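You operate a simulated robot arm through the tools that you are given. There is no shell and no other tool. Be economical: measure what you need, move in short steps, check, and stop when the job is done.

You run a simulated two-armed robot. Do the job below in one go: nothing can be reset, and whatever is moved stays where it is left.

TASK
Screw the three loose jar lids tight, then carry the tray of jars to the small table.
Fine: hold each jar while its lid turns; the tray goes level, in both hands, to the spot next to the cake cover.
Where things are to end (x, y in the base frame): dark tray within 6 cm of [-45, -155].
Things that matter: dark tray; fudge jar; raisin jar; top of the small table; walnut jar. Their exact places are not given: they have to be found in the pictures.

The check looks at the end state, three seconds after you hand in, the way a careful person would. Anything else that was tipped, shoved, dropped, spilled or broken makes it a failure. A push-on lid holds only when it is set on centred and level and pressed home; a screw cap is set on level and turned clockwise until tight.

THE ROBOT
Two 7-joint arms with two-finger grippers on one trunk, on a base that drives. Base frame: it is fixed to the floor where the robot stands at the start and does not move with it; the origin is under the middle of the robot, x ahead of it, y to its left, z up; the surface under the hand at the start is at about z = 80. Lengths are in cm, angles in degrees, forces in N, time in s.
The left shoulder is at the start at [2.4, 20.1, 110.8], the right one opposite. With the tool pointing down near the work surface each hand reaches from about 18 to 76 cm from the robot's upright axis, wherever it stands, measured 20 degrees to its own side. Places, roughly: top of the small table [-20, -160, 80]. Payload 2.2 kg a hand.
The tool frame of a hand sits at the grasp point between the pads (the TCP): z along the fingers, y along the line on which they close. The tips reach 1.9 cm beyond it. The gripper opens to 11.6 cm. The gripper's body begins 7 cm behind the TCP.
Orientation is told as [roll, pitch, yaw] about the base's x, y, z axes, in that order, counted from this pose: with the fingers straight down and closing along the base's y, the tool's x points along the base's -x, its y along +y and its z along -z.

THE INTERFACE
- The arms move only by the tool servo_tool. It takes "left_series", "right_series" or both (then of equal length, played together; a hand with none holds still); each is a list of rows, each a list of 7 numbers: the gripper command, from -1 (shut) to 1 (fully open), values between in proportion, then the shift along the tool's x, y, z in units of 20 mm (1.0 is 20 mm), then the turn, a rotation vector about the tool's x, y, z in units of 4 degrees (1.0 is 4 degrees). In form: [[grip, tx, ty, tz, ax, ay, az], ...]. A call has 1 to 12 rows; each row shifts and turns the commanded pose from where the row before left it, along the tool's axes as they then stand. A call with a number of a shift or a turn outside -1 to 1 is refused whole. Rows are played at 5 a second. More than 5 cm and 8.6 degrees between two rows, or a gripper value outside its range, and nothing of the call is played. Where a pose cannot be reached the arm comes as near as it can. A force on the tool above 80 N (or 10 N above the force at the start of the call, whichever is more), or a blocked arm, ends the call early, and 0.2 s more pass. Each finger halts on what it meets, pressing with about 25 N; the grip force reading is that of the motor and also rises with nothing between the fingers. The clock runs only during rows and for 0.2 s after the last one: add rows that do not move to give the fingers time. It gives the time, the measured TCP pose, the force on the tool (base axes), the opening and the grip force at its end, in the units of the frame above (readings bear some noise), with the torque about the TCP (base axes, N m) and any sound that the robot's microphone picked up, and new pictures: "show" is both (left out), scene, wrist or none (wrist: the cameras of the hands that moved).
- Cameras (640 x 400 px; columns grow to the right, rows downward): "scene" is now at [12.78, -2.4, 126.68]; the picture's right is [-0.04, -1.00, -0.01], its down [-0.65, 0.03, -0.76] and it looks along [0.76, -0.02, -0.65] (base axes); focal length 214 px, centre (320, 200). "left" rides on the left gripper at [6.9, 1.5, -9.7] in its tool frame; the picture's right is [-0.21, 0.98, 0.00], its down [-0.76, -0.17, -0.63] and it looks along [-0.62, -0.14, 0.77] (tool axes); focal length 251 px, centre (320, 200). "right" rides on the right gripper at [6.9, -1.5, -9.6] in its tool frame; the picture's right is [0.21, 0.98, 0.00], its down [-0.76, 0.17, -0.63] and it looks along [-0.62, 0.14, 0.77] (tool axes); focal length 251 px, centre (320, 200).
- slide_trunk(by): slides the trunk up (or, below 0, down) by that many cm; the arms and the scene camera ride with it, the base frame stays. It gives what a move gives, with no picture.
- roll_base(legs): drives the robot by 1 to 6 legs, each [ahead, left, turn to the left] in cm, cm and degrees, along the robot's own axes; the way and the turn of a leg run together, so that a leg with both is an arc; at most 150 cm and 180 degrees a leg. The arms and the cameras ride along, it lands a little off, and it stops where it bumps. It gives what a move gives, and a new picture of the scene camera.
- turn_head(pan, tilt): turns the head with the scene camera to pan (to the left, within 80 degrees either way) and tilt (down, from -29 to 69), counted from straight ahead of the robot. It gives what a move gives, and a new picture of the scene camera.
- point_at(camera, pixels): for up to 12 pixels [column, row] of the newest picture of that camera ("zoom" is the newest enlarged one), the place [x, y, z] in the base frame of the surface seen there, good to about 0.2 cm. The clock stands still meanwhile.
- close_up(camera, box): a new picture of the part [left, top, right, bottom] of that camera's present view, enlarged. The clock stands still meanwhile.
- finish_job(): hands the job in; it is judged then, once.

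Keep the steps short. Do not move on a guess: measure, check each grasp and each placing, and mend mistakes. In all there are 80 turns and 260 pictures (those below and enlarged ones count). Leave the grippers open and the arms clear of the work at the hand-in unless told otherwise, and finish with a single line.

The tools are called after "Emit:" by a JSON object that holds its "fn" and its "kwargs". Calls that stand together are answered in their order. servo_tool: Moves the arms, as the interface text tells. Its arguments: {"type":"object","properties":{"left_series":{"type":"array"},"right_series":{"type":"array"},"show":{"type":"string","enum":["both","scene","wrist","none"]}},"required":[]} The other tools are called the same way: slide_trunk (by) slides the trunk up or down; roll_base (legs) drives the base; turn_head (pan, tilt) turns the head that bears the scene camera; point_at (camera, pixels) gives the place of the surface under pixels of a picture; close_up (camera, box) takes an enlarged picture of a part of a camera's view; finish_job () hands the job in.

At the start:

```text
t: 0.0
left_eef_pos: [56.22, 20.41, 113.52]
left_tcp_rot: [0.8, 0.0, -0.2]
left_wrist_force: [0.0, -0.7, -0.4]
left_torque: [0.1, 0.0, -0.01]
left_width: 11.6
left_grasp_force: 0.0
right_eef_pos: [36.92, -17.35, 109.89]
right_tcp_rot: [0.9, 0.2, -0.1]
right_wrist_force: [0.4, -0.9, 0.6]
right_torque: [0.06, 0.01, -0.01]
right_width: 11.63
right_grasp_force: 0.1
trunk travel left (down, up): [-25.0, 24.0]
robot x, y, heading: [0.02, -0.59, -0.2]
head pan, tilt: [-2.3, 40.4]
```

scene: 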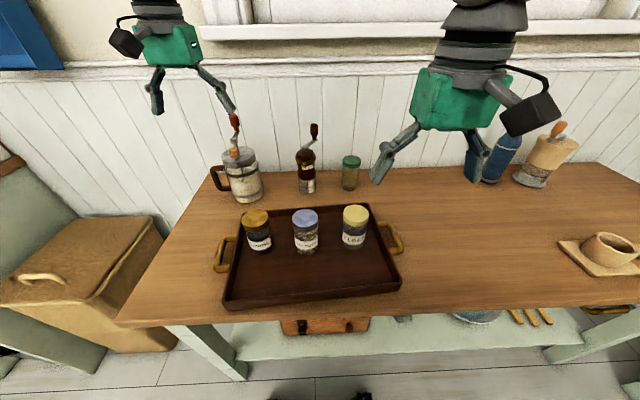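
right: 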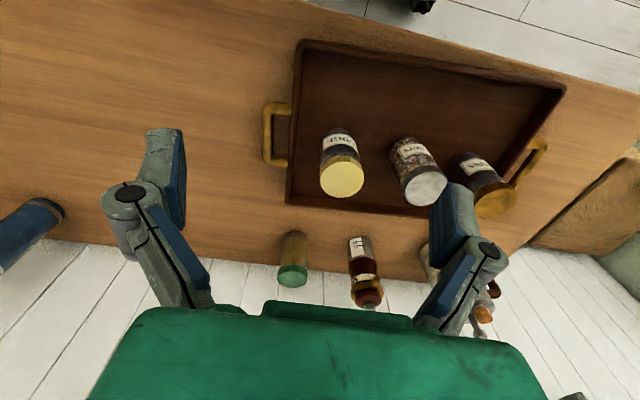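
left: 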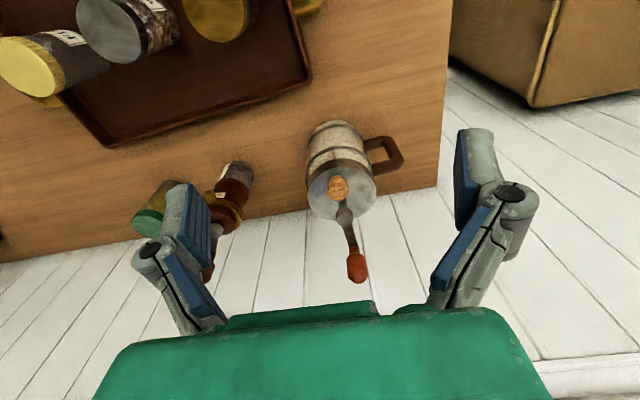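

The tray holds three jars, with lids near (256,217), (305,217) and (355,213). I'll measure the jars, the tray and its handles, and enlarge the view.

Emit:
{"fn": "point_at", "kwargs": {"camera": "scene", "pixels": [[256, 216], [305, 216], [355, 213], [258, 240], [305, 240], [354, 237], [221, 255], [396, 240], [310, 290], [240, 215], [366, 205], [400, 285]]}}

Emit:
{"fn": "close_up", "kwargs": {"camera": "scene", "box": [200, 180, 420, 318]}}

```text
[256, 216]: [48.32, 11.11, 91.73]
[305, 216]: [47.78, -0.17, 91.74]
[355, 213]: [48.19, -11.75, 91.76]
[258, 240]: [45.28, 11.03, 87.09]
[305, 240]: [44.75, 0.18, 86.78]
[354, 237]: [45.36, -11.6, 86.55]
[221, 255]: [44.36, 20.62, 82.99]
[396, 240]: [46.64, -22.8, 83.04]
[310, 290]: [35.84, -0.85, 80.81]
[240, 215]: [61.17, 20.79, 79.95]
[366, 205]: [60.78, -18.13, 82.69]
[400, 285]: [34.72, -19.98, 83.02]
```

```text
2.90 times, centred on (310, 249) of scene
```

zoom: 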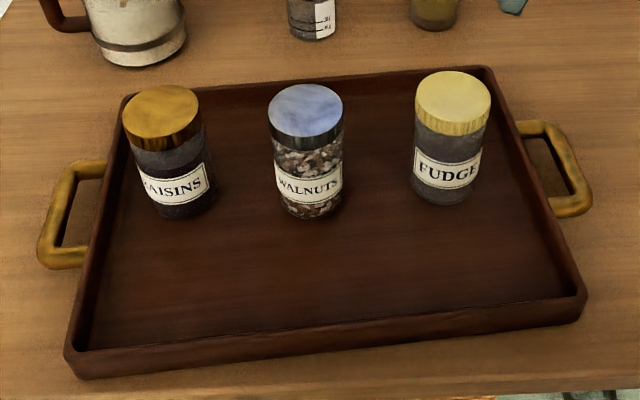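

The lids are about 6 cm wide and their tops are at z≈91.7. I'll measure lid edges, jar bases and handle bars in the zoom for exact centres.

Emit:
{"fn": "point_at", "kwargs": {"camera": "zoom", "pixels": [[128, 112], [198, 112], [160, 89], [272, 110], [340, 110], [306, 87], [419, 97], [487, 97], [453, 74], [309, 150], [60, 215], [575, 170]]}}

Emit:
{"fn": "close_up", "kwargs": {"camera": "scene", "box": [230, 195, 390, 295]}}

```text
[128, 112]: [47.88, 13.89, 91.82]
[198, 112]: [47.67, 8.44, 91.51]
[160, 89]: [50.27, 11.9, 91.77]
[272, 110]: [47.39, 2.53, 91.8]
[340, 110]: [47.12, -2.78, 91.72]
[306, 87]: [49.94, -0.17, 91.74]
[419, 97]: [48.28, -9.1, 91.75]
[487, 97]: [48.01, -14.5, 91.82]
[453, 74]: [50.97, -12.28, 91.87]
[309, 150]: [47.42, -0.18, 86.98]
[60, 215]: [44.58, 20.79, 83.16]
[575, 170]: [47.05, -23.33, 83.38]
```

```text
4.00 times, centred on (310, 245) of scene
```

zoom: 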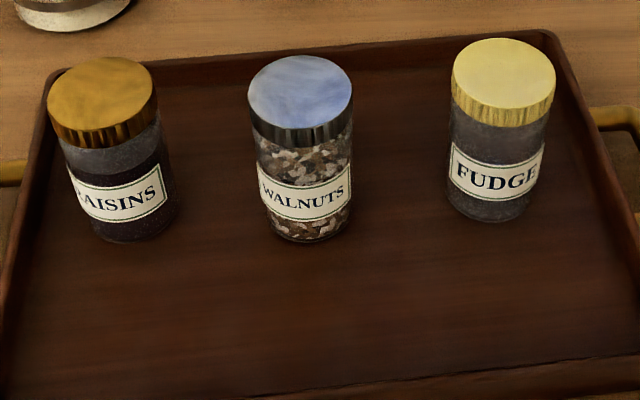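

Centres: raisins (47.8, 11.2), walnuts (47.3, -0.1), fudge (48.2, -11.9). The left hand will hold each jar body, tilted 45° from the front, while the right turns the lid from above. I'll move the left hand back to in front of the raisin jar.

Emit:
{"fn": "servo_tool", "kwargs": {"left_series": [[0.6, 1, -0.45, 0, 0, 0, 0], [0.6, 1, -0.45, 0, 0, 0, 0], [0.6, 1, -0.45, 0, 0, 0, 0], [0.6, 1, -0.45, 0, 0, 0, 0], [0.6, 1, -0.45, 0, 0, 0, 0], [0.6, 1, -0.45, 0, 0, 0, 0], [0.6, 1, -0.45, 0.5, 0, 0, 0], [0.6, 1, -0.45, 1, 0, 0, 0], [0.6, 1, -0.5, 1, 0, 0, 0], [0.6, 1, -0.5, 1, 0, 0, 0], [0.6, 0.2, 0, 1, 0, 0, 0], [0.6, 0, 0, 1, 0, 0, 0]], "show": "none"}}

Emit:
{"fn": "servo_tool", "kwargs": {"left_series": [[0.6, 0, 0, 0, 0, -1, 0], [0.6, 0, 0, 0, 0, -1, 0], [0.6, 0, 0, 0, 0, -1, 0], [0.6, 0, 0, 0, 0, -1, 0], [0.6, 0, 0, 0, 0, -1, 0], [0.6, 0, 0, 0, 0, -1, 0], [0.6, 0, 0, 0, 0, -1, 0], [0.6, 0, 0, 0, 0, -1, 0], [0.6, 0, 0, 0, 0, -1, 0], [0.6, 0, 0, 0, 0, -1, 0], [0.6, 0, 0, 0, 0, -1, 0], [0.6, 0, 0, 0, 0, -1, 0]], "show": "both"}}

Emit:
{"fn": "point_at", "kwargs": {"camera": "scene", "pixels": [[305, 226], [305, 229], [305, 232]]}}

```text
t: 2.6
left_eef_pos: [35.49, 11.59, 102.3]
left_tcp_rot: [0.5, 0.0, -0.2]
left_wrist_force: [-0.4, 0.2, -0.2]
left_torque: [0.03, -0.03, 0.01]
left_width: 9.3
left_grasp_force: 0.1
right_eef_pos: [36.75, -16.94, 110.14]
right_tcp_rot: [0.6, 0.1, -0.1]
right_wrist_force: [0.5, 0.2, 0.5]
right_torque: [0.02, 0.02, -0.02]
right_width: 11.58
right_grasp_force: 0.0
trunk travel left (down, up): [-25.0, 24.0]
robot x, y, heading: [0.01, -0.41, -0.2]
head pan, tilt: [-2.3, 40.4]
```

```text
t: 5.2
left_eef_pos: [37.84, 10.33, 103.24]
left_tcp_rot: [0.4, -48.0, -0.4]
left_wrist_force: [0.2, -0.1, -0.5]
left_torque: [0.02, 0.02, 0.02]
left_width: 9.25
left_grasp_force: 0.1
left hand out of reach, approached as far as the arm can: row 10, 11, 12
right_eef_pos: [36.66, -16.44, 110.17]
right_tcp_rot: [0.3, -0.1, -0.1]
right_wrist_force: [0.1, -0.1, 0.1]
right_torque: [0.02, 0.0, 0.01]
right_width: 11.62
right_grasp_force: 0.0
trunk travel left (down, up): [-25.0, 24.0]
robot x, y, heading: [0.05, -0.51, 0.1]
head pan, tilt: [-2.3, 40.4]
```

scene: 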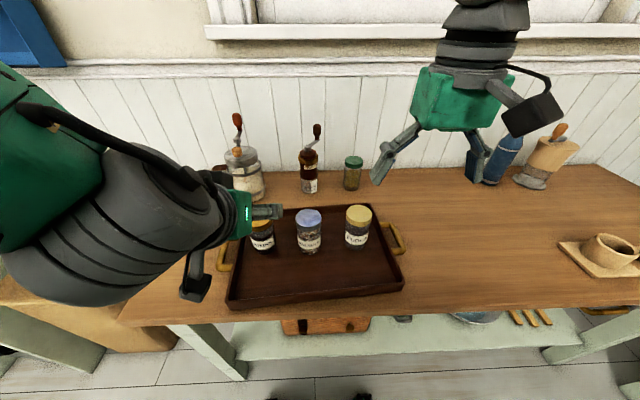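
left: 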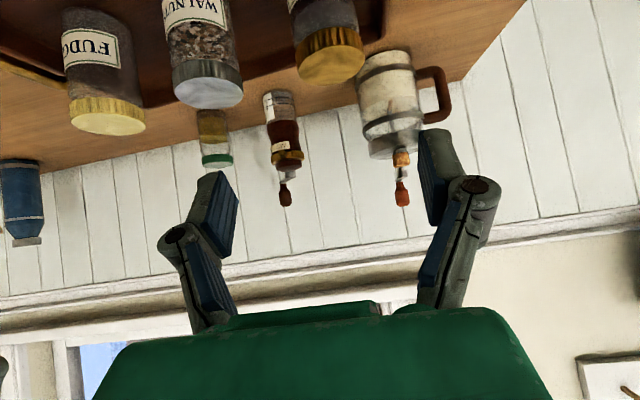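

```text
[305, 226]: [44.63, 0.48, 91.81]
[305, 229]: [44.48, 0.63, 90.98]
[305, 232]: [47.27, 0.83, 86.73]
```

The arm is cramped close to the trunk, so I'll back the base 12 cm for room.

Emit:
{"fn": "roll_base", "kwargs": {"legs": [[-12, 0, 0]]}}

```text
t: 6.4
left_eef_pos: [25.73, 10.59, 103.16]
left_tcp_rot: [0.4, -47.9, -0.3]
left_wrist_force: [-0.6, 0.2, -0.2]
left_torque: [0.01, -0.03, -0.04]
left_width: 9.25
left_grasp_force: 0.2
right_eef_pos: [24.81, -16.2, 110.22]
right_tcp_rot: [0.2, -0.2, 0.1]
right_wrist_force: [-1.0, -0.1, 0.3]
right_torque: [-0.01, -0.02, -0.01]
right_width: 11.6
right_grasp_force: 0.1
trunk travel left (down, up): [-25.0, 24.0]
robot x, y, heading: [-11.68, -0.23, 0.1]
head pan, tilt: [-2.3, 40.4]
```

scene: 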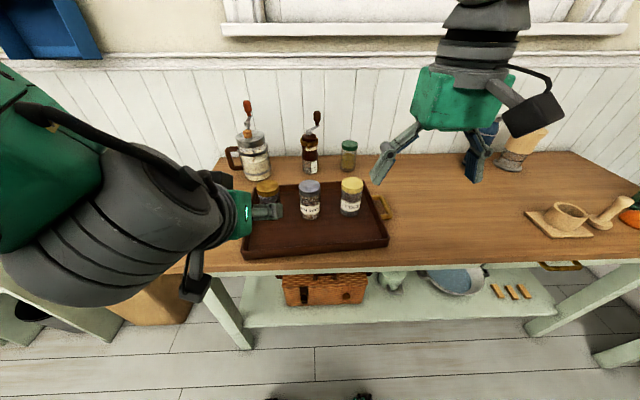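

There is room now. I'll move 16 cm along the fingers to a staging point in front of the raisin jar.

Emit:
{"fn": "servo_tool", "kwargs": {"left_series": [[0.6, 0, 0.04, 1, 0, 0, 0], [0.6, 0, 0.04, 1, 0, 0, 0], [0.6, 0, 0.04, 1, 0, 0, 0], [0.6, 0, 0.04, 1, 0, 0, 0], [0.6, 0, 0.04, 1, 0, 0, 0], [0.6, 0, 0.04, 1, 0, 0, 0], [0.6, 0, 0.04, 1, 0, 0, 0], [0.6, 0, 0.04, 1, 0, 0, 0], [0.6, 0, 0, 0, 0, 0, 0]]}}

```text
t: 8.4
left_eef_pos: [37.43, 11.42, 92.59]
left_tcp_rot: [0.4, -48.2, -0.3]
left_wrist_force: [-1.0, -0.3, 0.4]
left_torque: [-0.02, 0.04, 0.01]
left_width: 9.28
left_grasp_force: 0.0
right_eef_pos: [24.53, -16.21, 110.35]
right_tcp_rot: [0.2, -0.2, 0.1]
right_wrist_force: [-0.5, 0.0, 1.0]
right_torque: [-0.03, -0.04, -0.01]
right_width: 11.59
right_grasp_force: 0.0
trunk travel left (down, up): [-25.0, 24.0]
robot x, y, heading: [-11.67, -0.23, 0.0]
head pan, tilt: [-2.3, 40.4]
```

scene: 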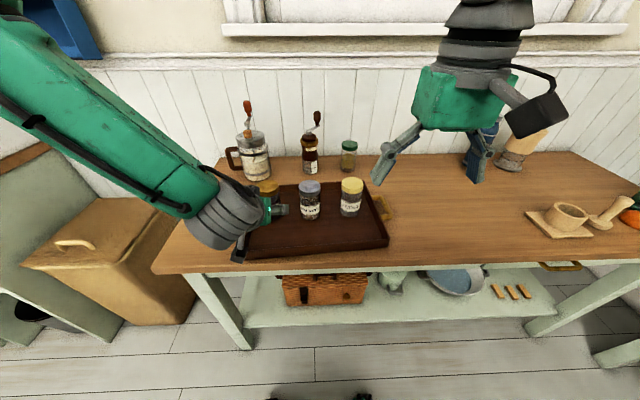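
left: 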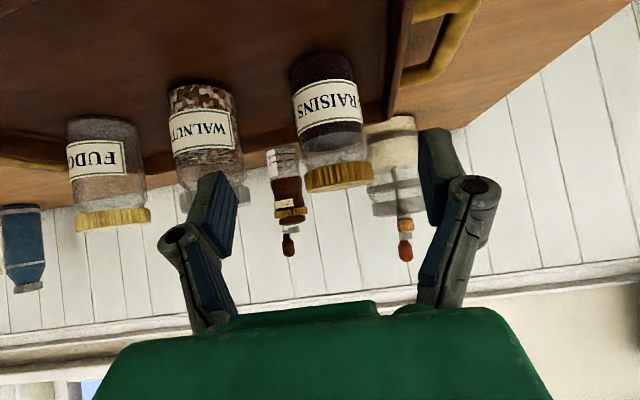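

The jar sits between the fingers. I'll advance onto the jar body, fingers still open.

Emit:
{"fn": "servo_tool", "kwargs": {"left_series": [[0.6, -0.1, -0.02, 1, 0, 0, 0], [0.6, -0.1, -0.02, 1, 0, 0, 0], [0.6, -0.1, -0.02, 1, 0, 0, 0], [0.6, -0.1, -0.02, 1, 0, 0, 0], [0.6, -0.1, -0.02, 1, 0, 0, 0], [0.6, -0.1, 0, 1, 0, 0, 0], [0.6, 0, 0, 0.33, 0, 0, 0], [0.6, 0, 0, 0, 0, 0, 0]]}}

```text
t: 10.2
left_eef_pos: [47.76, 11.05, 85.01]
left_tcp_rot: [0.4, -48.1, -0.3]
left_wrist_force: [-0.6, 0.1, -0.1]
left_torque: [-0.03, -0.03, -0.02]
left_width: 9.27
left_grasp_force: 0.2
right_eef_pos: [24.57, -16.18, 110.21]
right_tcp_rot: [0.3, -0.2, 0.0]
right_wrist_force: [0.2, 0.2, 0.7]
right_torque: [-0.06, -0.02, -0.02]
right_width: 11.58
right_grasp_force: 0.0
trunk travel left (down, up): [-25.0, 24.0]
robot x, y, heading: [-12.01, -0.23, 0.0]
head pan, tilt: [-2.3, 40.4]
```

scene: 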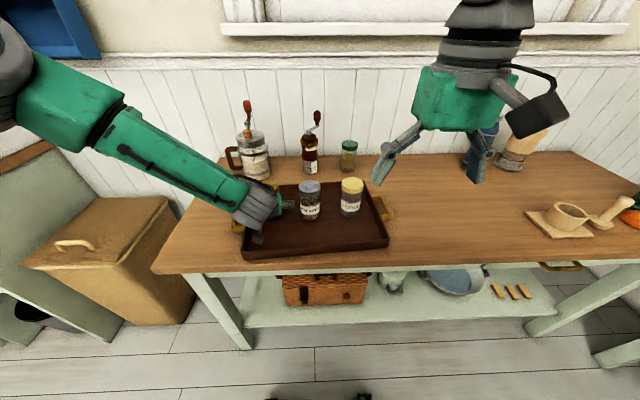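
left: 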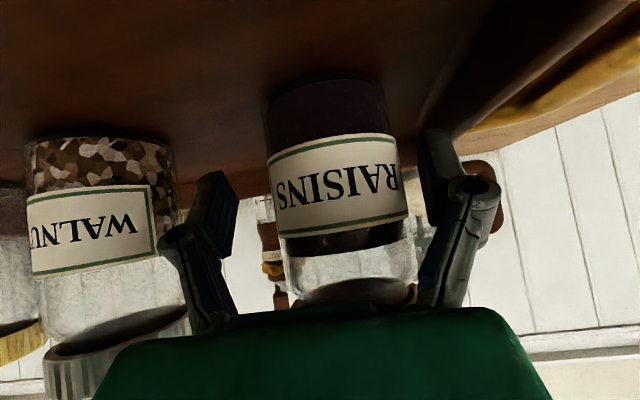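

The jar is about 0.3 cm to the right of finger centre. I'll correct and close gently.

Emit:
{"fn": "servo_tool", "kwargs": {"left_series": [[0.5, 0, 0.12, 0, 0, 0, 0], [0.25, 0, 0, 0, 0, 0, 0], [0.1, 0, 0, 0, 0, 0, 0], [0.0, 0, 0, 0, 0, 0, 0], [-0.1, 0, 0, 0, 0, 0, 0], [-0.3, 0, 0, 0, 0, 0, 0], [-0.5, 0, 0, 0, 0, 0, 0]]}}

```text
t: 11.8
left_eef_pos: [47.8, 11.38, 84.94]
left_tcp_rot: [0.4, -48.0, -0.2]
left_wrist_force: [0.2, 1.3, 0.3]
left_torque: [0.1, 0.01, 0.03]
left_width: 5.83
left_grasp_force: 25.1
right_eef_pos: [24.61, -16.08, 110.27]
right_tcp_rot: [0.3, -0.1, 0.0]
right_wrist_force: [0.1, 0.9, 0.3]
right_torque: [-0.01, 0.02, -0.01]
right_width: 11.62
right_grasp_force: 0.0
trunk travel left (down, up): [-25.0, 24.0]
robot x, y, heading: [-11.92, -0.56, 0.2]
head pan, tilt: [-2.3, 40.4]
```

scene: 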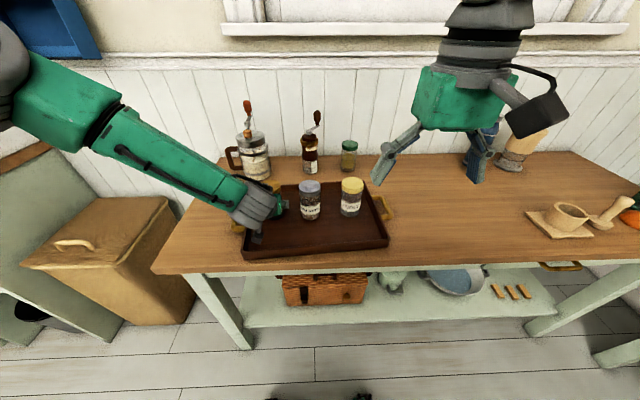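
left: 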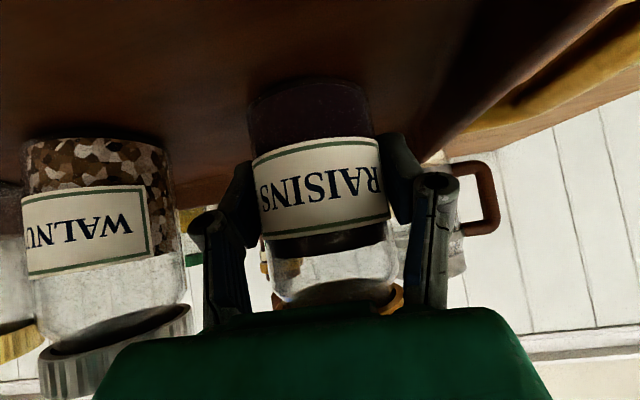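

The jar is held: opening 5.83, grip 25 N. Next the right hand moves above the raisin lid at safe height, then pre-turns and lowers to z≈98.

Emit:
{"fn": "servo_tool", "kwargs": {"right_series": [[0.6, -0.97, 1, 0, 0, 0, 0], [0.6, -0.97, 1, 0, 0, 0, 0], [0.6, -0.97, 1, 0, 0, 0, 0], [0.6, -0.97, 1, 0, 0, 0, 0], [0.6, -0.97, 1, 0, 0, 0, 0], [0.6, -0.97, 1, 0, 0, 0, 0], [0.6, -0.97, 1, 0, 0, 0, 0], [0.6, -0.97, 1, 0, 0, 0, 0], [0.6, -0.97, 1, 0, 0, 0, 0], [0.6, -0.97, 1, 0, 0, 0, 0], [0.6, -0.97, 1, 0, 0, 0, 0], [0.6, -0.97, 1, 0, 0, 0, 0]], "show": "none"}}

Emit:
{"fn": "servo_tool", "kwargs": {"right_series": [[0.6, 0, 1, 0, 0, 0, 0], [0.6, 0, 0.7, 0, 0, 0, 0], [0.6, 0, 0, 0, 0, 0, -1], [0.6, 0, 0, 0, 0, 0, -1], [0.6, 0, 0, 0, 0, 0, -1], [0.6, 0, 0, 0, 0, 0, -1], [0.6, 0, 0, 1, 0, 0, -1], [0.6, 0, 0, 1, 0, 0, -1], [0.6, 0, 0, 1, 0, 0, -1], [0.6, 0, 0, 1, 0, 0, -1], [0.6, 0, 0, 1, 0, 0, 0], [0.6, 0, 0, 0.5, 0, 0, 0]]}}

```text
t: 14.4
left_eef_pos: [47.71, 11.54, 84.98]
left_tcp_rot: [0.1, -48.1, -0.2]
left_wrist_force: [0.8, 0.6, 0.5]
left_torque: [0.14, -0.02, -0.09]
left_width: 5.84
left_grasp_force: 24.9
right_eef_pos: [47.15, 6.05, 110.69]
right_tcp_rot: [0.5, 0.0, -1.0]
right_wrist_force: [0.6, 0.0, -0.4]
right_torque: [0.0, 0.03, -0.01]
right_width: 9.26
right_grasp_force: 0.0
right hand out of reach, approached as far as the arm can: row 12
trunk travel left (down, up): [-25.0, 24.0]
robot x, y, heading: [-12.45, -0.29, 0.2]
head pan, tilt: [-2.3, 40.4]
```

```text
t: 17.0
left_eef_pos: [47.67, 11.43, 85.02]
left_tcp_rot: [0.3, -48.1, -0.2]
left_wrist_force: [-0.3, 1.7, -0.2]
left_torque: [0.17, -0.01, -0.02]
left_width: 5.86
left_grasp_force: 24.5
right_eef_pos: [46.51, 7.55, 99.39]
right_tcp_rot: [0.1, -0.2, 32.0]
right_wrist_force: [0.4, 0.0, -1.1]
right_torque: [0.02, -0.01, 0.02]
right_width: 9.27
right_grasp_force: 0.0
right hand out of reach, approached as far as the arm can: row 1, 2
trunk travel left (down, up): [-25.0, 24.0]
robot x, y, heading: [-12.07, -0.53, 0.3]
head pan, tilt: [-2.3, 40.4]
```

scene: 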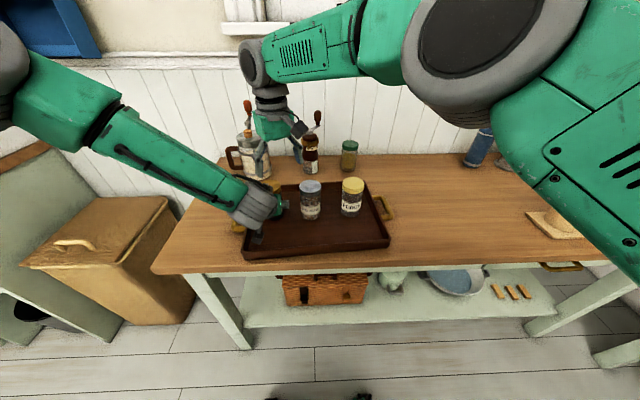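
right: 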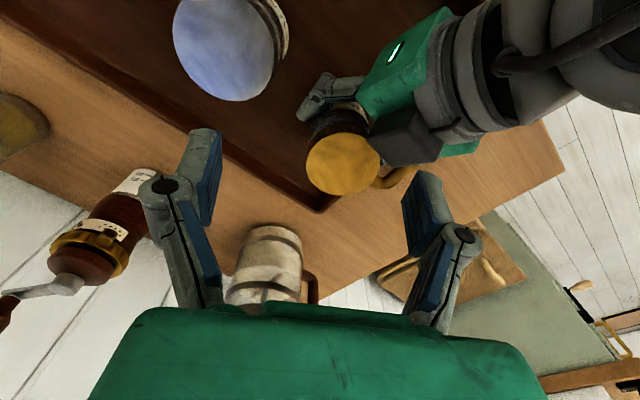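

The right hand came up short in y (7.5 vs 11.4), limited by reach at that height. I'll shift it now that it is lower and look closely.

Emit:
{"fn": "servo_tool", "kwargs": {"right_series": [[0.6, -0.5, 0.44, 0, 0, 0, 0], [0.6, -0.5, 0.44, 0, 0, 0, 0], [0.6, -0.53, 0.43, 0, 0, 0, 0], [0.6, 0, 0, 0, 0, 0, 0]], "show": "wrist"}}

Emit:
{"fn": "close_up", "kwargs": {"camera": "scene", "box": [200, 80, 400, 260]}}

```text
t: 18.0
left_eef_pos: [47.71, 11.43, 84.98]
left_tcp_rot: [0.2, -48.1, -0.2]
left_wrist_force: [0.0, 0.5, 0.4]
left_torque: [-0.08, -0.08, 0.03]
left_width: 5.82
left_grasp_force: 24.4
right_eef_pos: [47.52, 10.14, 99.58]
right_tcp_rot: [0.1, -0.2, 32.0]
right_wrist_force: [-0.3, 0.2, 0.9]
right_torque: [-0.03, 0.05, -0.02]
right_width: 9.27
right_grasp_force: 0.1
right hand out of reach, approached as far as the arm can: row 3
trunk travel left (down, up): [-25.0, 24.0]
robot x, y, heading: [-12.82, -0.4, -0.0]
head pan, tilt: [-2.3, 40.4]
```

right: 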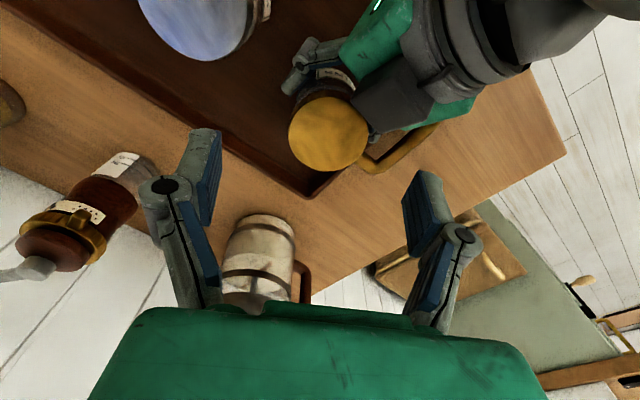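

```text
2.22 times, centred on (300, 170) of scene
```

zoom: 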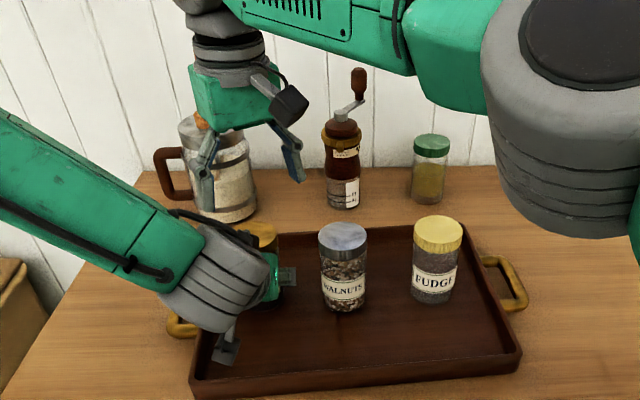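

Right is still 1.3 cm short. I'll release the jar and retreat both hands, then move the base a little forward and left so both arms have margin.

Emit:
{"fn": "servo_tool", "kwargs": {"left_series": [[0, 0, 0, 0, 0, 0, 0], [0.6, 0, 0, 0, 0, 0, 0], [0.6, 0, 0, 0, 0, 0, 0], [0.6, 0.1, 0, -1, 0, 0, 0], [0.6, 0.1, 0, -1, 0, 0, 0], [0.6, 0.1, 0, -1, 0, 0, 0], [0.6, 0.1, 0, -1, 0, 0, 0], [0.6, 0.1, 0, -1, 0, 0, 0], [0.6, 0.1, 0, -1, 0, 0, 0], [0.6, 0, 0, -1, 0, 0, 0], [0.6, 0, 0, -1, 0, 0, 0]], "right_series": [[0.6, 0, 0, -0.5, 0, 0, 0], [0.6, 0.85, -0.5, -0.5, 0, 0, 0], [0.6, 0.85, -0.5, -0.5, 0, 0, 0], [0.6, 0.85, -0.5, 0, 0, 0, 0], [0.6, 0.85, -0.5, 0, 0, 0, 0], [0.6, 0.85, -0.5, 0, 0, 0, 0], [0.6, 0.85, -0.5, 0, 0, 0, 0], [0.6, 0, 0, 0, 0, 0, 0], [0.6, 0, 0, 0, 0, 0, 0], [0.6, 0, 0, 0, 0, 0, 0], [0.6, 0, 0, 0, 0, 0, 0]], "show": "none"}}

Emit:
{"fn": "roll_base", "kwargs": {"legs": [[5, 9, 0]]}}

```text
t: 20.4
left_eef_pos: [35.03, 11.43, 94.81]
left_tcp_rot: [0.3, -48.2, -0.2]
left_wrist_force: [0.8, -0.9, 0.0]
left_torque: [0.0, 0.0, 0.0]
left_width: 9.29
left_grasp_force: 0.0
right_eef_pos: [41.98, -0.67, 102.63]
right_tcp_rot: [0.0, -0.4, 32.0]
right_wrist_force: [0.1, -0.3, 0.2]
right_torque: [0.01, 0.0, 0.01]
right_width: 9.26
right_grasp_force: 0.1
trunk travel left (down, up): [-25.0, 24.0]
robot x, y, heading: [-11.79, -0.42, 0.3]
head pan, tilt: [-2.3, 40.4]
```

```text
t: 21.6
left_eef_pos: [40.03, 16.33, 95.12]
left_tcp_rot: [3.2, -48.3, -2.5]
left_wrist_force: [0.1, -0.8, 0.1]
left_torque: [0.04, -0.01, 0.06]
left_width: 9.26
left_grasp_force: 0.1
right_eef_pos: [47.1, 4.01, 102.47]
right_tcp_rot: [1.6, -1.3, 32.0]
right_wrist_force: [1.0, -1.8, 0.1]
right_torque: [0.18, 0.15, -0.02]
right_width: 9.29
right_grasp_force: 0.0
trunk travel left (down, up): [-25.0, 24.0]
robot x, y, heading: [-6.74, 7.27, 0.3]
head pan, tilt: [-2.3, 40.4]
```

scene: 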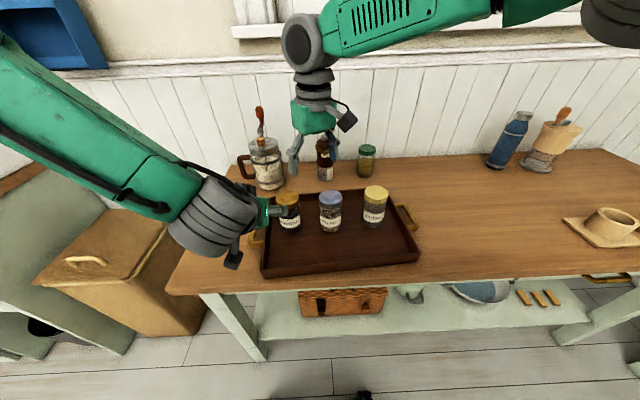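

The readings look mid-settling, so I'll wait a moment and re-read.

Emit:
{"fn": "servo_tool", "kwargs": {"left_series": [[0.6, 0, 0, 0, 0, 0, 0], [0.6, 0, 0, 0, 0, 0, 0], [0.6, 0, 0, 0, 0, 0, 0]], "show": "both"}}

Emit:
{"fn": "close_up", "kwargs": {"camera": "scene", "box": [220, 170, 440, 300]}}

```text
t: 22.6
left_eef_pos: [39.55, 17.84, 95.14]
left_tcp_rot: [1.0, -48.7, -1.0]
left_wrist_force: [-0.5, 0.4, 0.7]
left_torque: [-0.03, 0.0, 0.0]
left_width: 9.28
left_grasp_force: 0.0
right_eef_pos: [46.44, 5.61, 103.31]
right_tcp_rot: [0.2, -0.7, 31.7]
right_wrist_force: [0.3, 0.4, -0.6]
right_torque: [-0.05, -0.03, -0.03]
right_width: 9.28
right_grasp_force: 0.1
trunk travel left (down, up): [-25.0, 24.0]
robot x, y, heading: [-7.02, 7.0, 0.3]
head pan, tilt: [-2.3, 40.4]
stopped in row 3 (left hand): the arm was blocked; the commanded pose is now the measured one
```

scene: 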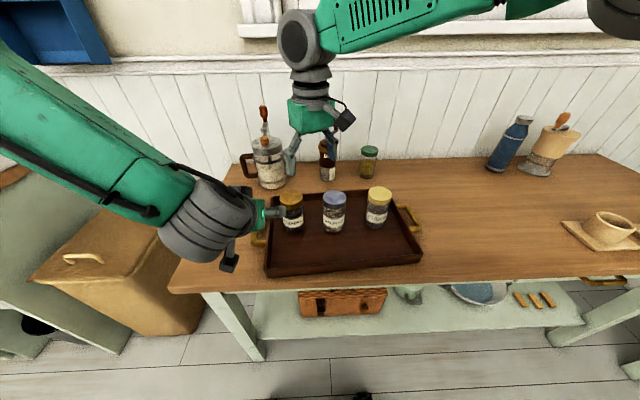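
left: 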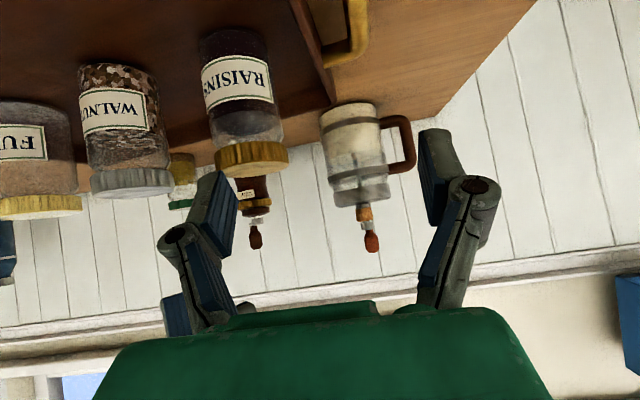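

```text
2.91 times, centred on (330, 235) of scene
```

zoom: 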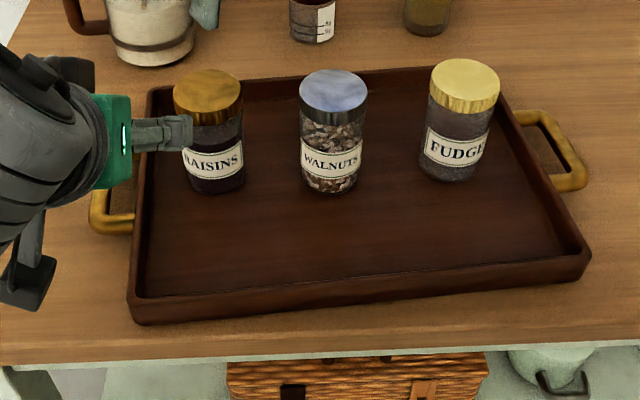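

The arms moved with the base, so it seems to have just landed short. I'll re-measure the lids and tray handles for any shift.

Emit:
{"fn": "point_at", "kwargs": {"camera": "zoom", "pixels": [[178, 92], [238, 92], [208, 74], [303, 93], [364, 93], [433, 80], [496, 80], [112, 222], [575, 178], [208, 107]]}}

Emit:
{"fn": "turn_head", "kwargs": {"pan": 60, "tilt": 35}}

```text
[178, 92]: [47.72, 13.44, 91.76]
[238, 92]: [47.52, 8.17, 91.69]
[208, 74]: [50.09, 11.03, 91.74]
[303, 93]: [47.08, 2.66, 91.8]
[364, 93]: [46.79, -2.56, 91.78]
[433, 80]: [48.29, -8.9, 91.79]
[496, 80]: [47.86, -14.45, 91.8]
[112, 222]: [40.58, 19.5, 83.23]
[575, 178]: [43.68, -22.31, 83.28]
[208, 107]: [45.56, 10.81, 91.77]
```

```text
t: 23.9
left_eef_pos: [39.44, 17.12, 95.12]
left_tcp_rot: [1.5, -48.7, -1.5]
left_wrist_force: [0.9, -1.4, 0.0]
left_torque: [0.06, 0.04, 0.04]
left_width: 9.27
left_grasp_force: 0.0
right_eef_pos: [46.66, 4.79, 103.13]
right_tcp_rot: [0.5, -0.9, 31.6]
right_wrist_force: [0.2, 0.0, 0.7]
right_torque: [0.04, 0.02, 0.0]
right_width: 9.28
right_grasp_force: 0.1
trunk travel left (down, up): [-25.0, 24.0]
robot x, y, heading: [-6.65, 6.39, 0.2]
head pan, tilt: [60.0, 35.0]
```

scene: 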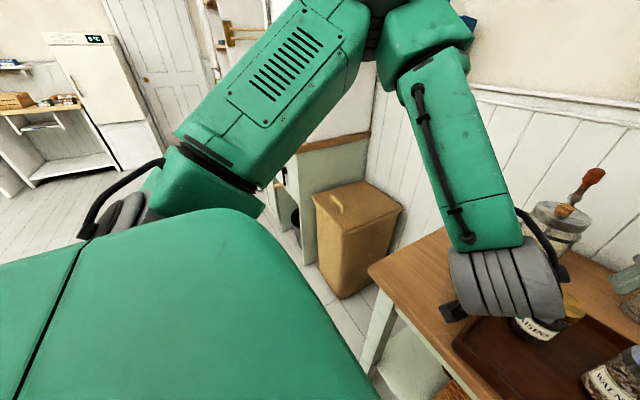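

Nothing is in contact and the jars are where they were. I'll turn the head back and bring the left hand in front of the raisin jar again.

Emit:
{"fn": "turn_head", "kwargs": {"pan": 0, "tilt": 42}}

Emit:
{"fn": "servo_tool", "kwargs": {"left_series": [[0.6, 0.3, -0.78, -0.2, 0, 0, 0], [0.6, 0.3, -0.78, -0.2, 0, 0, 0], [0.6, 0.3, -0.78, -0.2, 0, 0, 0], [0.6, 0.3, -0.78, -0.2, 0, 0, 0], [0.6, 0, 0, 0, 0, 0, 0], [0.6, 0, 0, 0, 0, 0, 0], [0.6, 0, 0, 0, 0, 0, 0]]}}

```text
t: 25.2
left_eef_pos: [39.56, 19.36, 94.92]
left_tcp_rot: [0.1, -48.6, -0.1]
left_wrist_force: [0.0, 0.3, -0.7]
left_torque: [0.01, -0.01, -0.04]
left_width: 9.3
left_grasp_force: 0.0
right_eef_pos: [46.53, 7.09, 103.22]
right_tcp_rot: [-0.3, -0.3, 31.7]
right_wrist_force: [-0.1, 0.3, -0.7]
right_torque: [-0.1, -0.01, 0.0]
right_width: 9.29
right_grasp_force: 0.1
trunk travel left (down, up): [-25.0, 24.0]
robot x, y, heading: [-7.11, 7.17, 0.2]
head pan, tilt: [0.0, 42.0]
```

scene: 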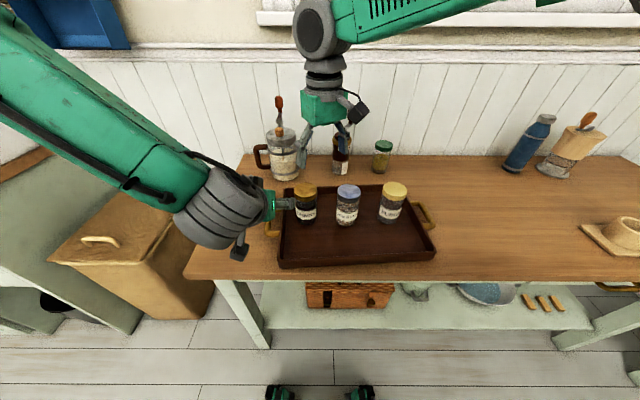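

```text
t: 26.8
left_eef_pos: [36.64, 11.82, 94.28]
left_tcp_rot: [0.9, -48.7, -0.9]
left_wrist_force: [0.2, 0.6, -0.6]
left_torque: [-0.01, 0.01, -0.01]
left_width: 9.27
left_grasp_force: 0.0
right_eef_pos: [46.47, 5.91, 103.12]
right_tcp_rot: [0.0, -0.7, 31.8]
right_wrist_force: [-0.5, -0.5, -0.5]
right_torque: [-0.02, 0.0, -0.01]
right_width: 9.28
right_grasp_force: 0.0
trunk travel left (down, up): [-25.0, 24.0]
robot x, y, heading: [-7.14, 7.1, 0.2]
head pan, tilt: [0.0, 42.0]
```

scene: 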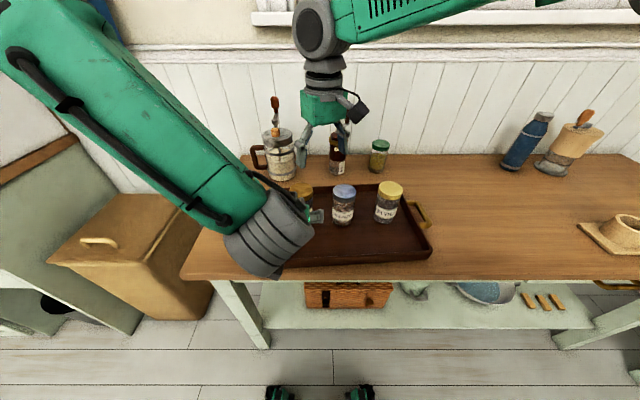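
left: 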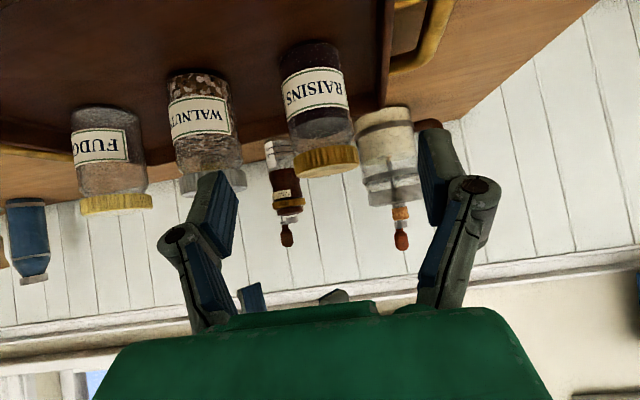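

The body still sways after the drive (right y 7.1→5.9). I'll wait for it to settle.

Emit:
{"fn": "servo_tool", "kwargs": {"left_series": [[0.6, 0, 0, 0, 0, 0, 0], [0.6, 0, 0, 0, 0, 0, 0], [0.6, 0, 0, 0, 0, 0, 0], [0.6, 0, 0, 0, 0, 0, 0], [0.6, 0, 0, 0, 0, 0, 0], [0.6, 0, 0, 0, 0, 0, 0], [0.6, 0, 0, 0, 0, 0, 0], [0.6, 0, 0, 0, 0, 0, 0], [0.6, 0, 0, 0, 0, 0, 0], [0.6, 0, 0, 0, 0, 0, 0], [0.6, 0, 0, 0, 0, 0, 0], [0.6, 0, 0, 0, 0, 0, 0]], "show": "none"}}

Emit:
{"fn": "servo_tool", "kwargs": {"left_series": [[0.6, 0, 0, 0, 0, 0, 0], [0.6, 0, 0, 0, 0, 0, 0]], "show": "none"}}

```text
t: 29.4
left_eef_pos: [36.51, 12.41, 94.31]
left_tcp_rot: [0.5, -48.7, -0.7]
left_wrist_force: [0.0, 0.4, -0.6]
left_torque: [-0.05, 0.02, 0.0]
left_width: 9.26
left_grasp_force: 0.0
right_eef_pos: [46.57, 6.29, 103.16]
right_tcp_rot: [0.0, -0.6, 31.7]
right_wrist_force: [-0.5, 0.8, 0.1]
right_torque: [-0.04, -0.03, -0.01]
right_width: 9.28
right_grasp_force: 0.1
trunk travel left (down, up): [-25.0, 24.0]
robot x, y, heading: [-6.82, 6.93, 0.1]
head pan, tilt: [0.0, 42.0]
```

```text
t: 30.0
left_eef_pos: [36.53, 11.02, 94.24]
left_tcp_rot: [1.5, -48.7, -1.4]
left_wrist_force: [-0.5, -0.3, 0.3]
left_torque: [0.02, 0.04, 0.02]
left_width: 9.29
left_grasp_force: 0.1
right_eef_pos: [46.6, 4.87, 103.1]
right_tcp_rot: [0.5, -0.9, 31.6]
right_wrist_force: [-0.4, -0.3, -0.4]
right_torque: [0.05, -0.02, 0.0]
right_width: 9.27
right_grasp_force: 0.1
trunk travel left (down, up): [-25.0, 24.0]
robot x, y, heading: [-7.03, 6.7, -0.3]
head pan, tilt: [0.0, 42.0]
```

The robot keeps rocking in roll, probably because the base is pressing on something (a table leg or the bin). I'll back off a few cm to the right.

Emit:
{"fn": "roll_base", "kwargs": {"legs": [[0, -3, 0]]}}

Emit:
{"fn": "servo_tool", "kwargs": {"left_series": [[0.6, 0, 0, 0, 0, 0, 0], [0.6, 0, 0, 0, 0, 0, 0], [0.6, 0, 0, 0, 0, 0, 0], [0.6, 0, 0, 0, 0, 0, 0], [0.6, 0, 0, 0, 0, 0, 0]], "show": "none"}}

Emit:
{"fn": "servo_tool", "kwargs": {"left_series": [[0.6, 0, 0, 0, 0, 0, 0], [0.6, 0, 0, 0, 0, 0, 0]], "show": "none"}}

Emit:
{"fn": "servo_tool", "kwargs": {"left_series": [[0.6, 0, 0, 0, 0, 0, 0], [0.6, 0, 0, 0, 0, 0, 0], [0.6, 0, 0, 0, 0, 0, 0]], "show": "none"}}

```text
t: 30.9
left_eef_pos: [36.65, 9.11, 94.14]
left_tcp_rot: [0.7, -48.6, -0.9]
left_wrist_force: [-0.2, 0.6, 0.3]
left_torque: [0.0, 0.0, -0.01]
left_width: 9.27
left_grasp_force: 0.0
right_eef_pos: [46.48, 3.2, 103.14]
right_tcp_rot: [0.0, -0.6, 31.7]
right_wrist_force: [-0.5, -0.7, -0.1]
right_torque: [-0.02, 0.01, -0.04]
right_width: 9.28
right_grasp_force: 0.0
trunk travel left (down, up): [-25.0, 24.0]
robot x, y, heading: [-6.78, 4.01, 0.3]
head pan, tilt: [0.0, 42.0]
```

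scene: 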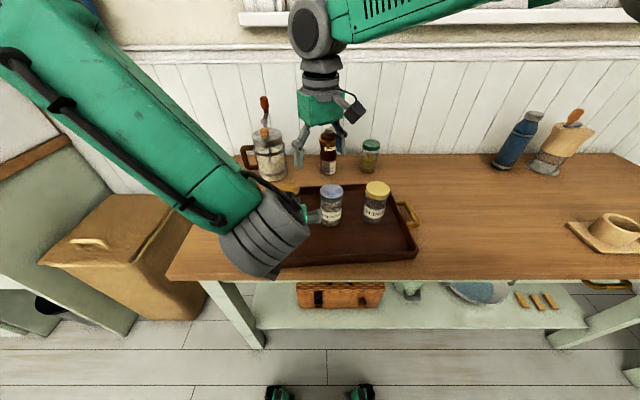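

```text
t: 32.0
left_eef_pos: [36.29, 10.75, 94.23]
left_tcp_rot: [-0.8, -48.8, 0.2]
left_wrist_force: [0.8, 0.4, -0.2]
left_torque: [-0.03, -0.03, -0.03]
left_width: 9.28
left_grasp_force: 0.0
right_eef_pos: [46.11, 4.87, 103.31]
right_tcp_rot: [-0.8, -0.4, 31.7]
right_wrist_force: [-0.1, 1.1, -0.3]
right_torque: [-0.03, 0.0, -0.02]
right_width: 9.27
right_grasp_force: 0.1
trunk travel left (down, up): [-25.0, 24.0]
robot x, y, heading: [-7.0, 4.09, 0.2]
head pan, tilt: [0.0, 42.0]
```

```text
t: 32.6
left_eef_pos: [36.29, 11.74, 94.3]
left_tcp_rot: [-1.3, -48.8, 0.8]
left_wrist_force: [0.1, 1.1, 0.7]
left_torque: [-0.07, 0.02, -0.05]
left_width: 9.31
left_grasp_force: 0.0
right_eef_pos: [46.19, 5.93, 103.28]
right_tcp_rot: [-1.2, 0.0, 31.9]
right_wrist_force: [-1.0, 2.0, -0.2]
right_torque: [-0.12, -0.08, -0.02]
right_width: 9.28
right_grasp_force: 0.1
trunk travel left (down, up): [-25.0, 24.0]
robot x, y, heading: [-7.3, 4.3, 0.3]
head pan, tilt: [0.0, 42.0]
```

```text
t: 33.5
left_eef_pos: [36.3, 11.27, 94.33]
left_tcp_rot: [-1.0, -48.8, 0.5]
left_wrist_force: [0.3, 0.8, 0.3]
left_torque: [-0.05, 0.0, -0.09]
left_width: 9.29
left_grasp_force: 0.1
right_eef_pos: [46.18, 5.42, 103.23]
right_tcp_rot: [-1.1, -0.3, 31.8]
right_wrist_force: [-0.5, 0.9, -0.7]
right_torque: [-0.11, -0.01, 0.0]
right_width: 9.3
right_grasp_force: 0.1
trunk travel left (down, up): [-25.0, 24.0]
robot x, y, heading: [-7.03, 3.96, 0.3]
head pan, tilt: [0.0, 42.0]
```

It's a slow side sway that seems to be fading. I'll wait longer.

Emit:
{"fn": "servo_tool", "kwargs": {"left_series": [[0.6, 0, 0, 0, 0, 0, 0], [0.6, 0, 0, 0, 0, 0, 0], [0.6, 0, 0, 0, 0, 0, 0], [0.6, 0, 0, 0, 0, 0, 0], [0.6, 0, 0, 0, 0, 0, 0], [0.6, 0, 0, 0, 0, 0, 0], [0.6, 0, 0, 0, 0, 0, 0], [0.6, 0, 0, 0, 0, 0, 0], [0.6, 0, 0, 0, 0, 0, 0], [0.6, 0, 0, 0, 0, 0, 0], [0.6, 0, 0, 0, 0, 0, 0], [0.6, 0, 0, 0, 0, 0, 0]], "show": "none"}}

Emit:
{"fn": "servo_tool", "kwargs": {"left_series": [[0.6, 0, 0, 0, 0, 0, 0], [0.6, 0, 0, 0, 0, 0, 0], [0.6, 0, 0, 0, 0, 0, 0], [0.6, 0, 0, 0, 0, 0, 0], [0.6, 0, 0, 0, 0, 0, 0], [0.6, 0, 0, 0, 0, 0, 0], [0.6, 0, 0, 0, 0, 0, 0], [0.6, 0, 0, 0, 0, 0, 0], [0.6, 0, 0, 0, 0, 0, 0], [0.6, 0, 0, 0, 0, 0, 0], [0.6, 0, 0, 0, 0, 0, 0]], "show": "none"}}

Emit:
{"fn": "servo_tool", "kwargs": {"left_series": [[0.6, 0, 0, 0, 0, 0, 0], [0.6, 0, 0, 0, 0, 0, 0]], "show": "both"}}

```text
t: 36.0
left_eef_pos: [36.37, 11.35, 94.38]
left_tcp_rot: [-1.1, -48.9, 0.5]
left_wrist_force: [-0.3, 0.5, -0.6]
left_torque: [-0.04, -0.01, -0.1]
left_width: 9.29
left_grasp_force: 0.1
right_eef_pos: [46.1, 5.66, 103.34]
right_tcp_rot: [-1.1, -0.2, 31.8]
right_wrist_force: [-0.2, 1.5, -1.0]
right_torque: [-0.15, -0.02, -0.02]
right_width: 9.28
right_grasp_force: 0.1
trunk travel left (down, up): [-25.0, 24.0]
robot x, y, heading: [-7.02, 4.42, 0.3]
head pan, tilt: [0.0, 42.0]
```

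```text
t: 38.5
left_eef_pos: [36.45, 10.1, 94.44]
left_tcp_rot: [-0.4, -48.8, -0.2]
left_wrist_force: [0.6, 0.8, -0.4]
left_torque: [-0.02, -0.01, -0.03]
left_width: 9.26
left_grasp_force: 0.1
right_eef_pos: [46.08, 4.25, 103.27]
right_tcp_rot: [-0.6, -0.4, 31.7]
right_wrist_force: [0.5, 1.0, 0.7]
right_torque: [-0.04, -0.01, 0.01]
right_width: 9.26
right_grasp_force: 0.0
trunk travel left (down, up): [-25.0, 24.0]
robot x, y, heading: [-7.02, 3.8, -0.1]
head pan, tilt: [0.0, 42.0]
```

```text
t: 39.0
left_eef_pos: [36.25, 8.79, 94.48]
left_tcp_rot: [0.7, -48.7, -1.0]
left_wrist_force: [0.1, 0.1, -0.1]
left_torque: [-0.02, -0.02, -0.01]
left_width: 9.31
left_grasp_force: 0.0
right_eef_pos: [46.18, 2.65, 103.35]
right_tcp_rot: [0.0, -0.8, 31.6]
right_wrist_force: [0.4, -0.4, 0.2]
right_torque: [0.02, -0.01, 0.03]
right_width: 9.26
right_grasp_force: 0.1
trunk travel left (down, up): [-25.0, 24.0]
robot x, y, heading: [-7.12, 3.88, 0.3]
head pan, tilt: [0.0, 42.0]
```

scene: 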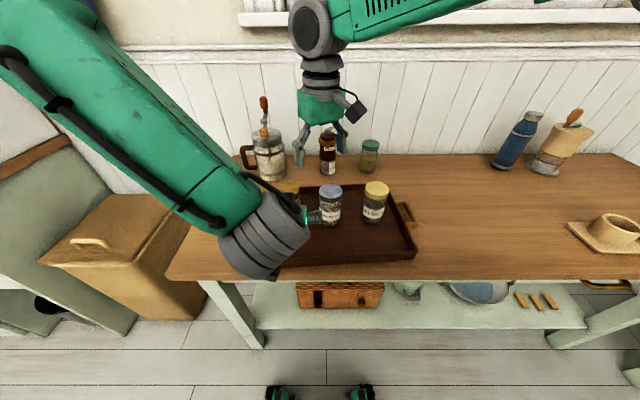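
left: 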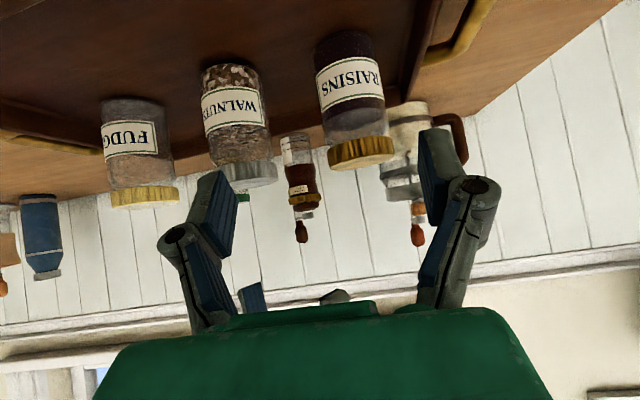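

The sway isn't fading. It was steady at x≈-12, so I'll drive back there (keeping y≈4) and check.

Emit:
{"fn": "roll_base", "kwargs": {"legs": [[-5, 0, 0]]}}

Emit:
{"fn": "servo_tool", "kwargs": {"left_series": [[0.6, 0, 0, 0, 0, 0, 0], [0.6, 0, 0, 0, 0, 0, 0], [0.6, 0, 0, 0, 0, 0, 0], [0.6, 0, 0, 0, 0, 0, 0], [0.6, 0, 0, 0, 0, 0, 0], [0.6, 0, 0, 0, 0, 0, 0], [0.6, 0, 0, 0, 0, 0, 0], [0.6, 0, 0, 0, 0, 0, 0], [0.6, 0, 0, 0, 0, 0, 0], [0.6, 0, 0, 0, 0, 0, 0]], "show": "none"}}

Emit:
{"fn": "servo_tool", "kwargs": {"left_series": [[0.6, 0, 0, 0, 0, 0, 0], [0.6, 0, 0, 0, 0, 0, 0], [0.6, 0, 0, 0, 0, 0, 0]], "show": "none"}}

```text
t: 40.0
left_eef_pos: [31.32, 9.02, 94.38]
left_tcp_rot: [0.5, -49.0, -0.7]
left_wrist_force: [0.7, -0.6, 0.1]
left_torque: [0.01, 0.01, 0.07]
left_width: 9.28
left_grasp_force: 0.1
right_eef_pos: [41.24, 2.99, 103.33]
right_tcp_rot: [-0.2, -0.8, 31.7]
right_wrist_force: [-1.0, -1.6, -0.5]
right_torque: [0.06, -0.02, -0.03]
right_width: 9.29
right_grasp_force: 0.1
trunk travel left (down, up): [-25.0, 24.0]
robot x, y, heading: [-11.92, 3.79, 0.1]
head pan, tilt: [0.0, 42.0]
```

scene: 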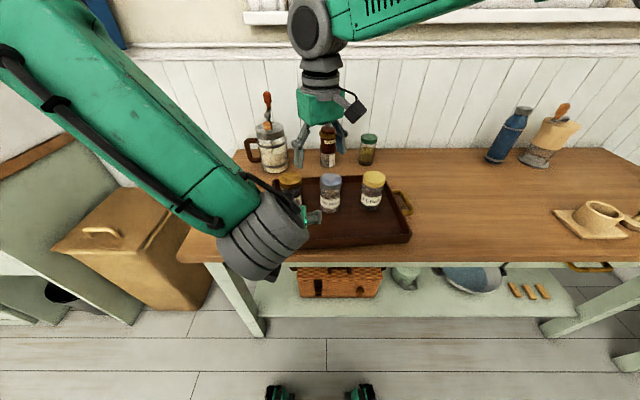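

```text
t: 42.2
left_eef_pos: [30.86, 9.92, 94.52]
left_tcp_rot: [-0.1, -49.1, -0.1]
left_wrist_force: [0.4, -0.7, 0.4]
left_torque: [-0.01, 0.03, -0.02]
left_width: 9.26
left_grasp_force: 0.2
right_eef_pos: [40.93, 4.0, 103.56]
right_tcp_rot: [-0.7, -0.8, 31.7]
right_wrist_force: [0.0, -0.6, -1.3]
right_torque: [-0.01, 0.02, -0.02]
right_width: 9.29
right_grasp_force: 0.2
trunk travel left (down, up): [-25.0, 24.0]
robot x, y, heading: [-11.96, 3.78, 0.0]
head pan, tilt: [0.0, 42.0]
```

```text
t: 43.0
left_eef_pos: [31.02, 9.82, 94.54]
left_tcp_rot: [-0.3, -49.1, -0.4]
left_wrist_force: [0.0, 0.0, 0.1]
left_torque: [0.01, 0.01, 0.02]
left_width: 9.27
left_grasp_force: 0.1
right_eef_pos: [40.78, 3.96, 103.61]
right_tcp_rot: [-0.7, -0.6, 31.7]
right_wrist_force: [0.4, 0.1, -0.4]
right_torque: [-0.02, 0.01, -0.01]
right_width: 9.28
right_grasp_force: 0.0
trunk travel left (down, up): [-25.0, 24.0]
robot x, y, heading: [-11.68, 3.33, 0.1]
head pan, tilt: [0.0, 42.0]
```

Steady now. I'll bring the left fingers around the raisin jar and the right hand above its lid, both open.

Emit:
{"fn": "servo_tool", "kwargs": {"left_series": [[0.6, -0.185, 0.055, 0.94, 0, 0, 0], [0.6, -0.185, 0.055, 0.94, 0, 0, 0], [0.6, -0.185, 0.055, 0.94, 0, 0, 0], [0.6, -0.185, 0.055, 0.94, 0, 0, 0], [0.6, -0.185, 0.055, 0.94, 0, 0, 0], [0.6, -0.185, 0.055, 0.94, 0, 0, 0], [0.6, -0.185, 0.055, 0.94, 0, 0, 0], [0.6, -0.185, 0.055, 0.94, 0, 0, 0], [0.6, -0.185, 0.055, 0.94, 0, 0, 0], [0.6, -0.185, 0.055, 0.94, 0, 0, 0], [0.6, 0, 0, 0, 0, 0, 0], [0.6, 0, 0, 0, 0, 0, 0]], "right_series": [[0.6, -0.474, 0.117, 0, 0, 0, 0], [0.6, -0.474, 0.117, 0, 0, 0, 0], [0.6, -0.474, 0.117, 0, 0, 0, 0], [0.6, -0.474, 0.117, 0, 0, 0, 0], [0.6, -0.474, 0.117, 0, 0, 0, 0], [0.6, -0.474, 0.117, 0, 0, 0, 0], [0.6, -0.474, 0.117, 0, 0, 0, 0], [0.6, -0.474, 0.117, 0, 0, 0, 0], [0.6, -0.474, 0.117, 0, 0, 0, 0], [0.6, -0.474, 0.117, 0, 0, 0, 0], [0.6, 0, 0, 0, 0, 0, 0], [0.6, 0, 0, 0, 0, 0, 0]]}}

```text
t: 45.6
left_eef_pos: [47.8, 10.77, 85.06]
left_tcp_rot: [0.0, -49.0, -0.3]
left_wrist_force: [0.3, -0.4, 0.2]
left_torque: [-0.02, 0.02, -0.01]
left_width: 9.26
left_grasp_force: 0.0
right_eef_pos: [47.92, 10.95, 103.58]
right_tcp_rot: [-0.8, -0.7, 31.6]
right_wrist_force: [0.3, 0.1, 0.2]
right_torque: [-0.03, 0.0, -0.01]
right_width: 9.27
right_grasp_force: 0.1
trunk travel left (down, up): [-25.0, 24.0]
robot x, y, heading: [-11.51, 3.84, 0.3]
head pan, tilt: [0.0, 42.0]
```

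scene: 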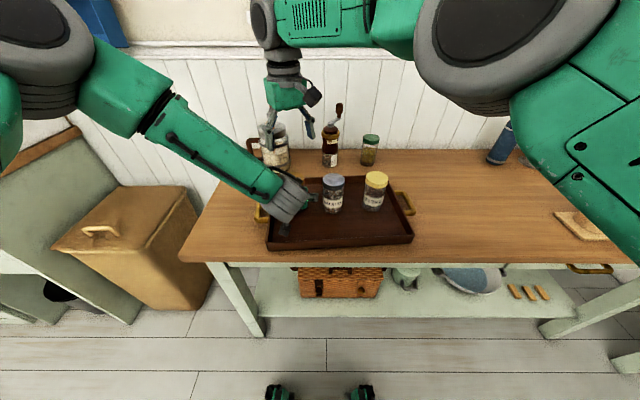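
right: 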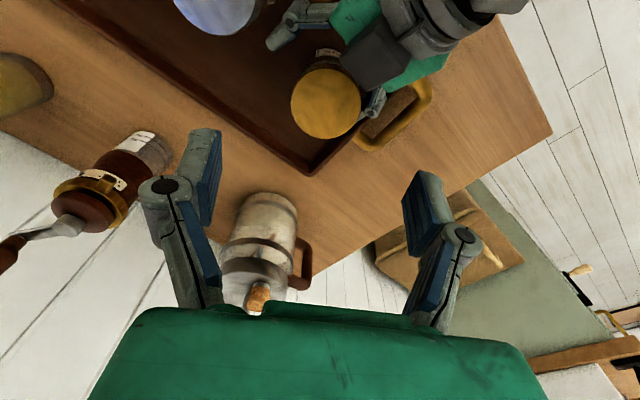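
left: 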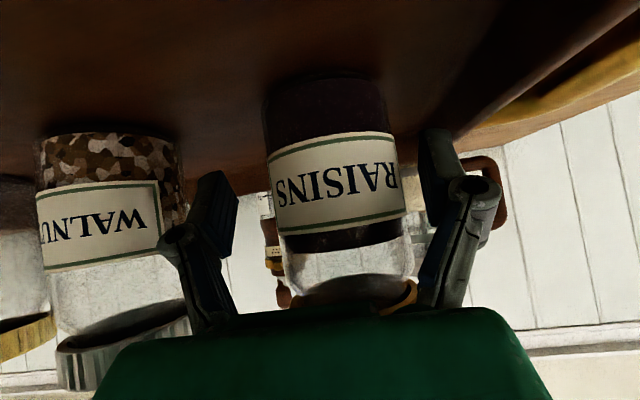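

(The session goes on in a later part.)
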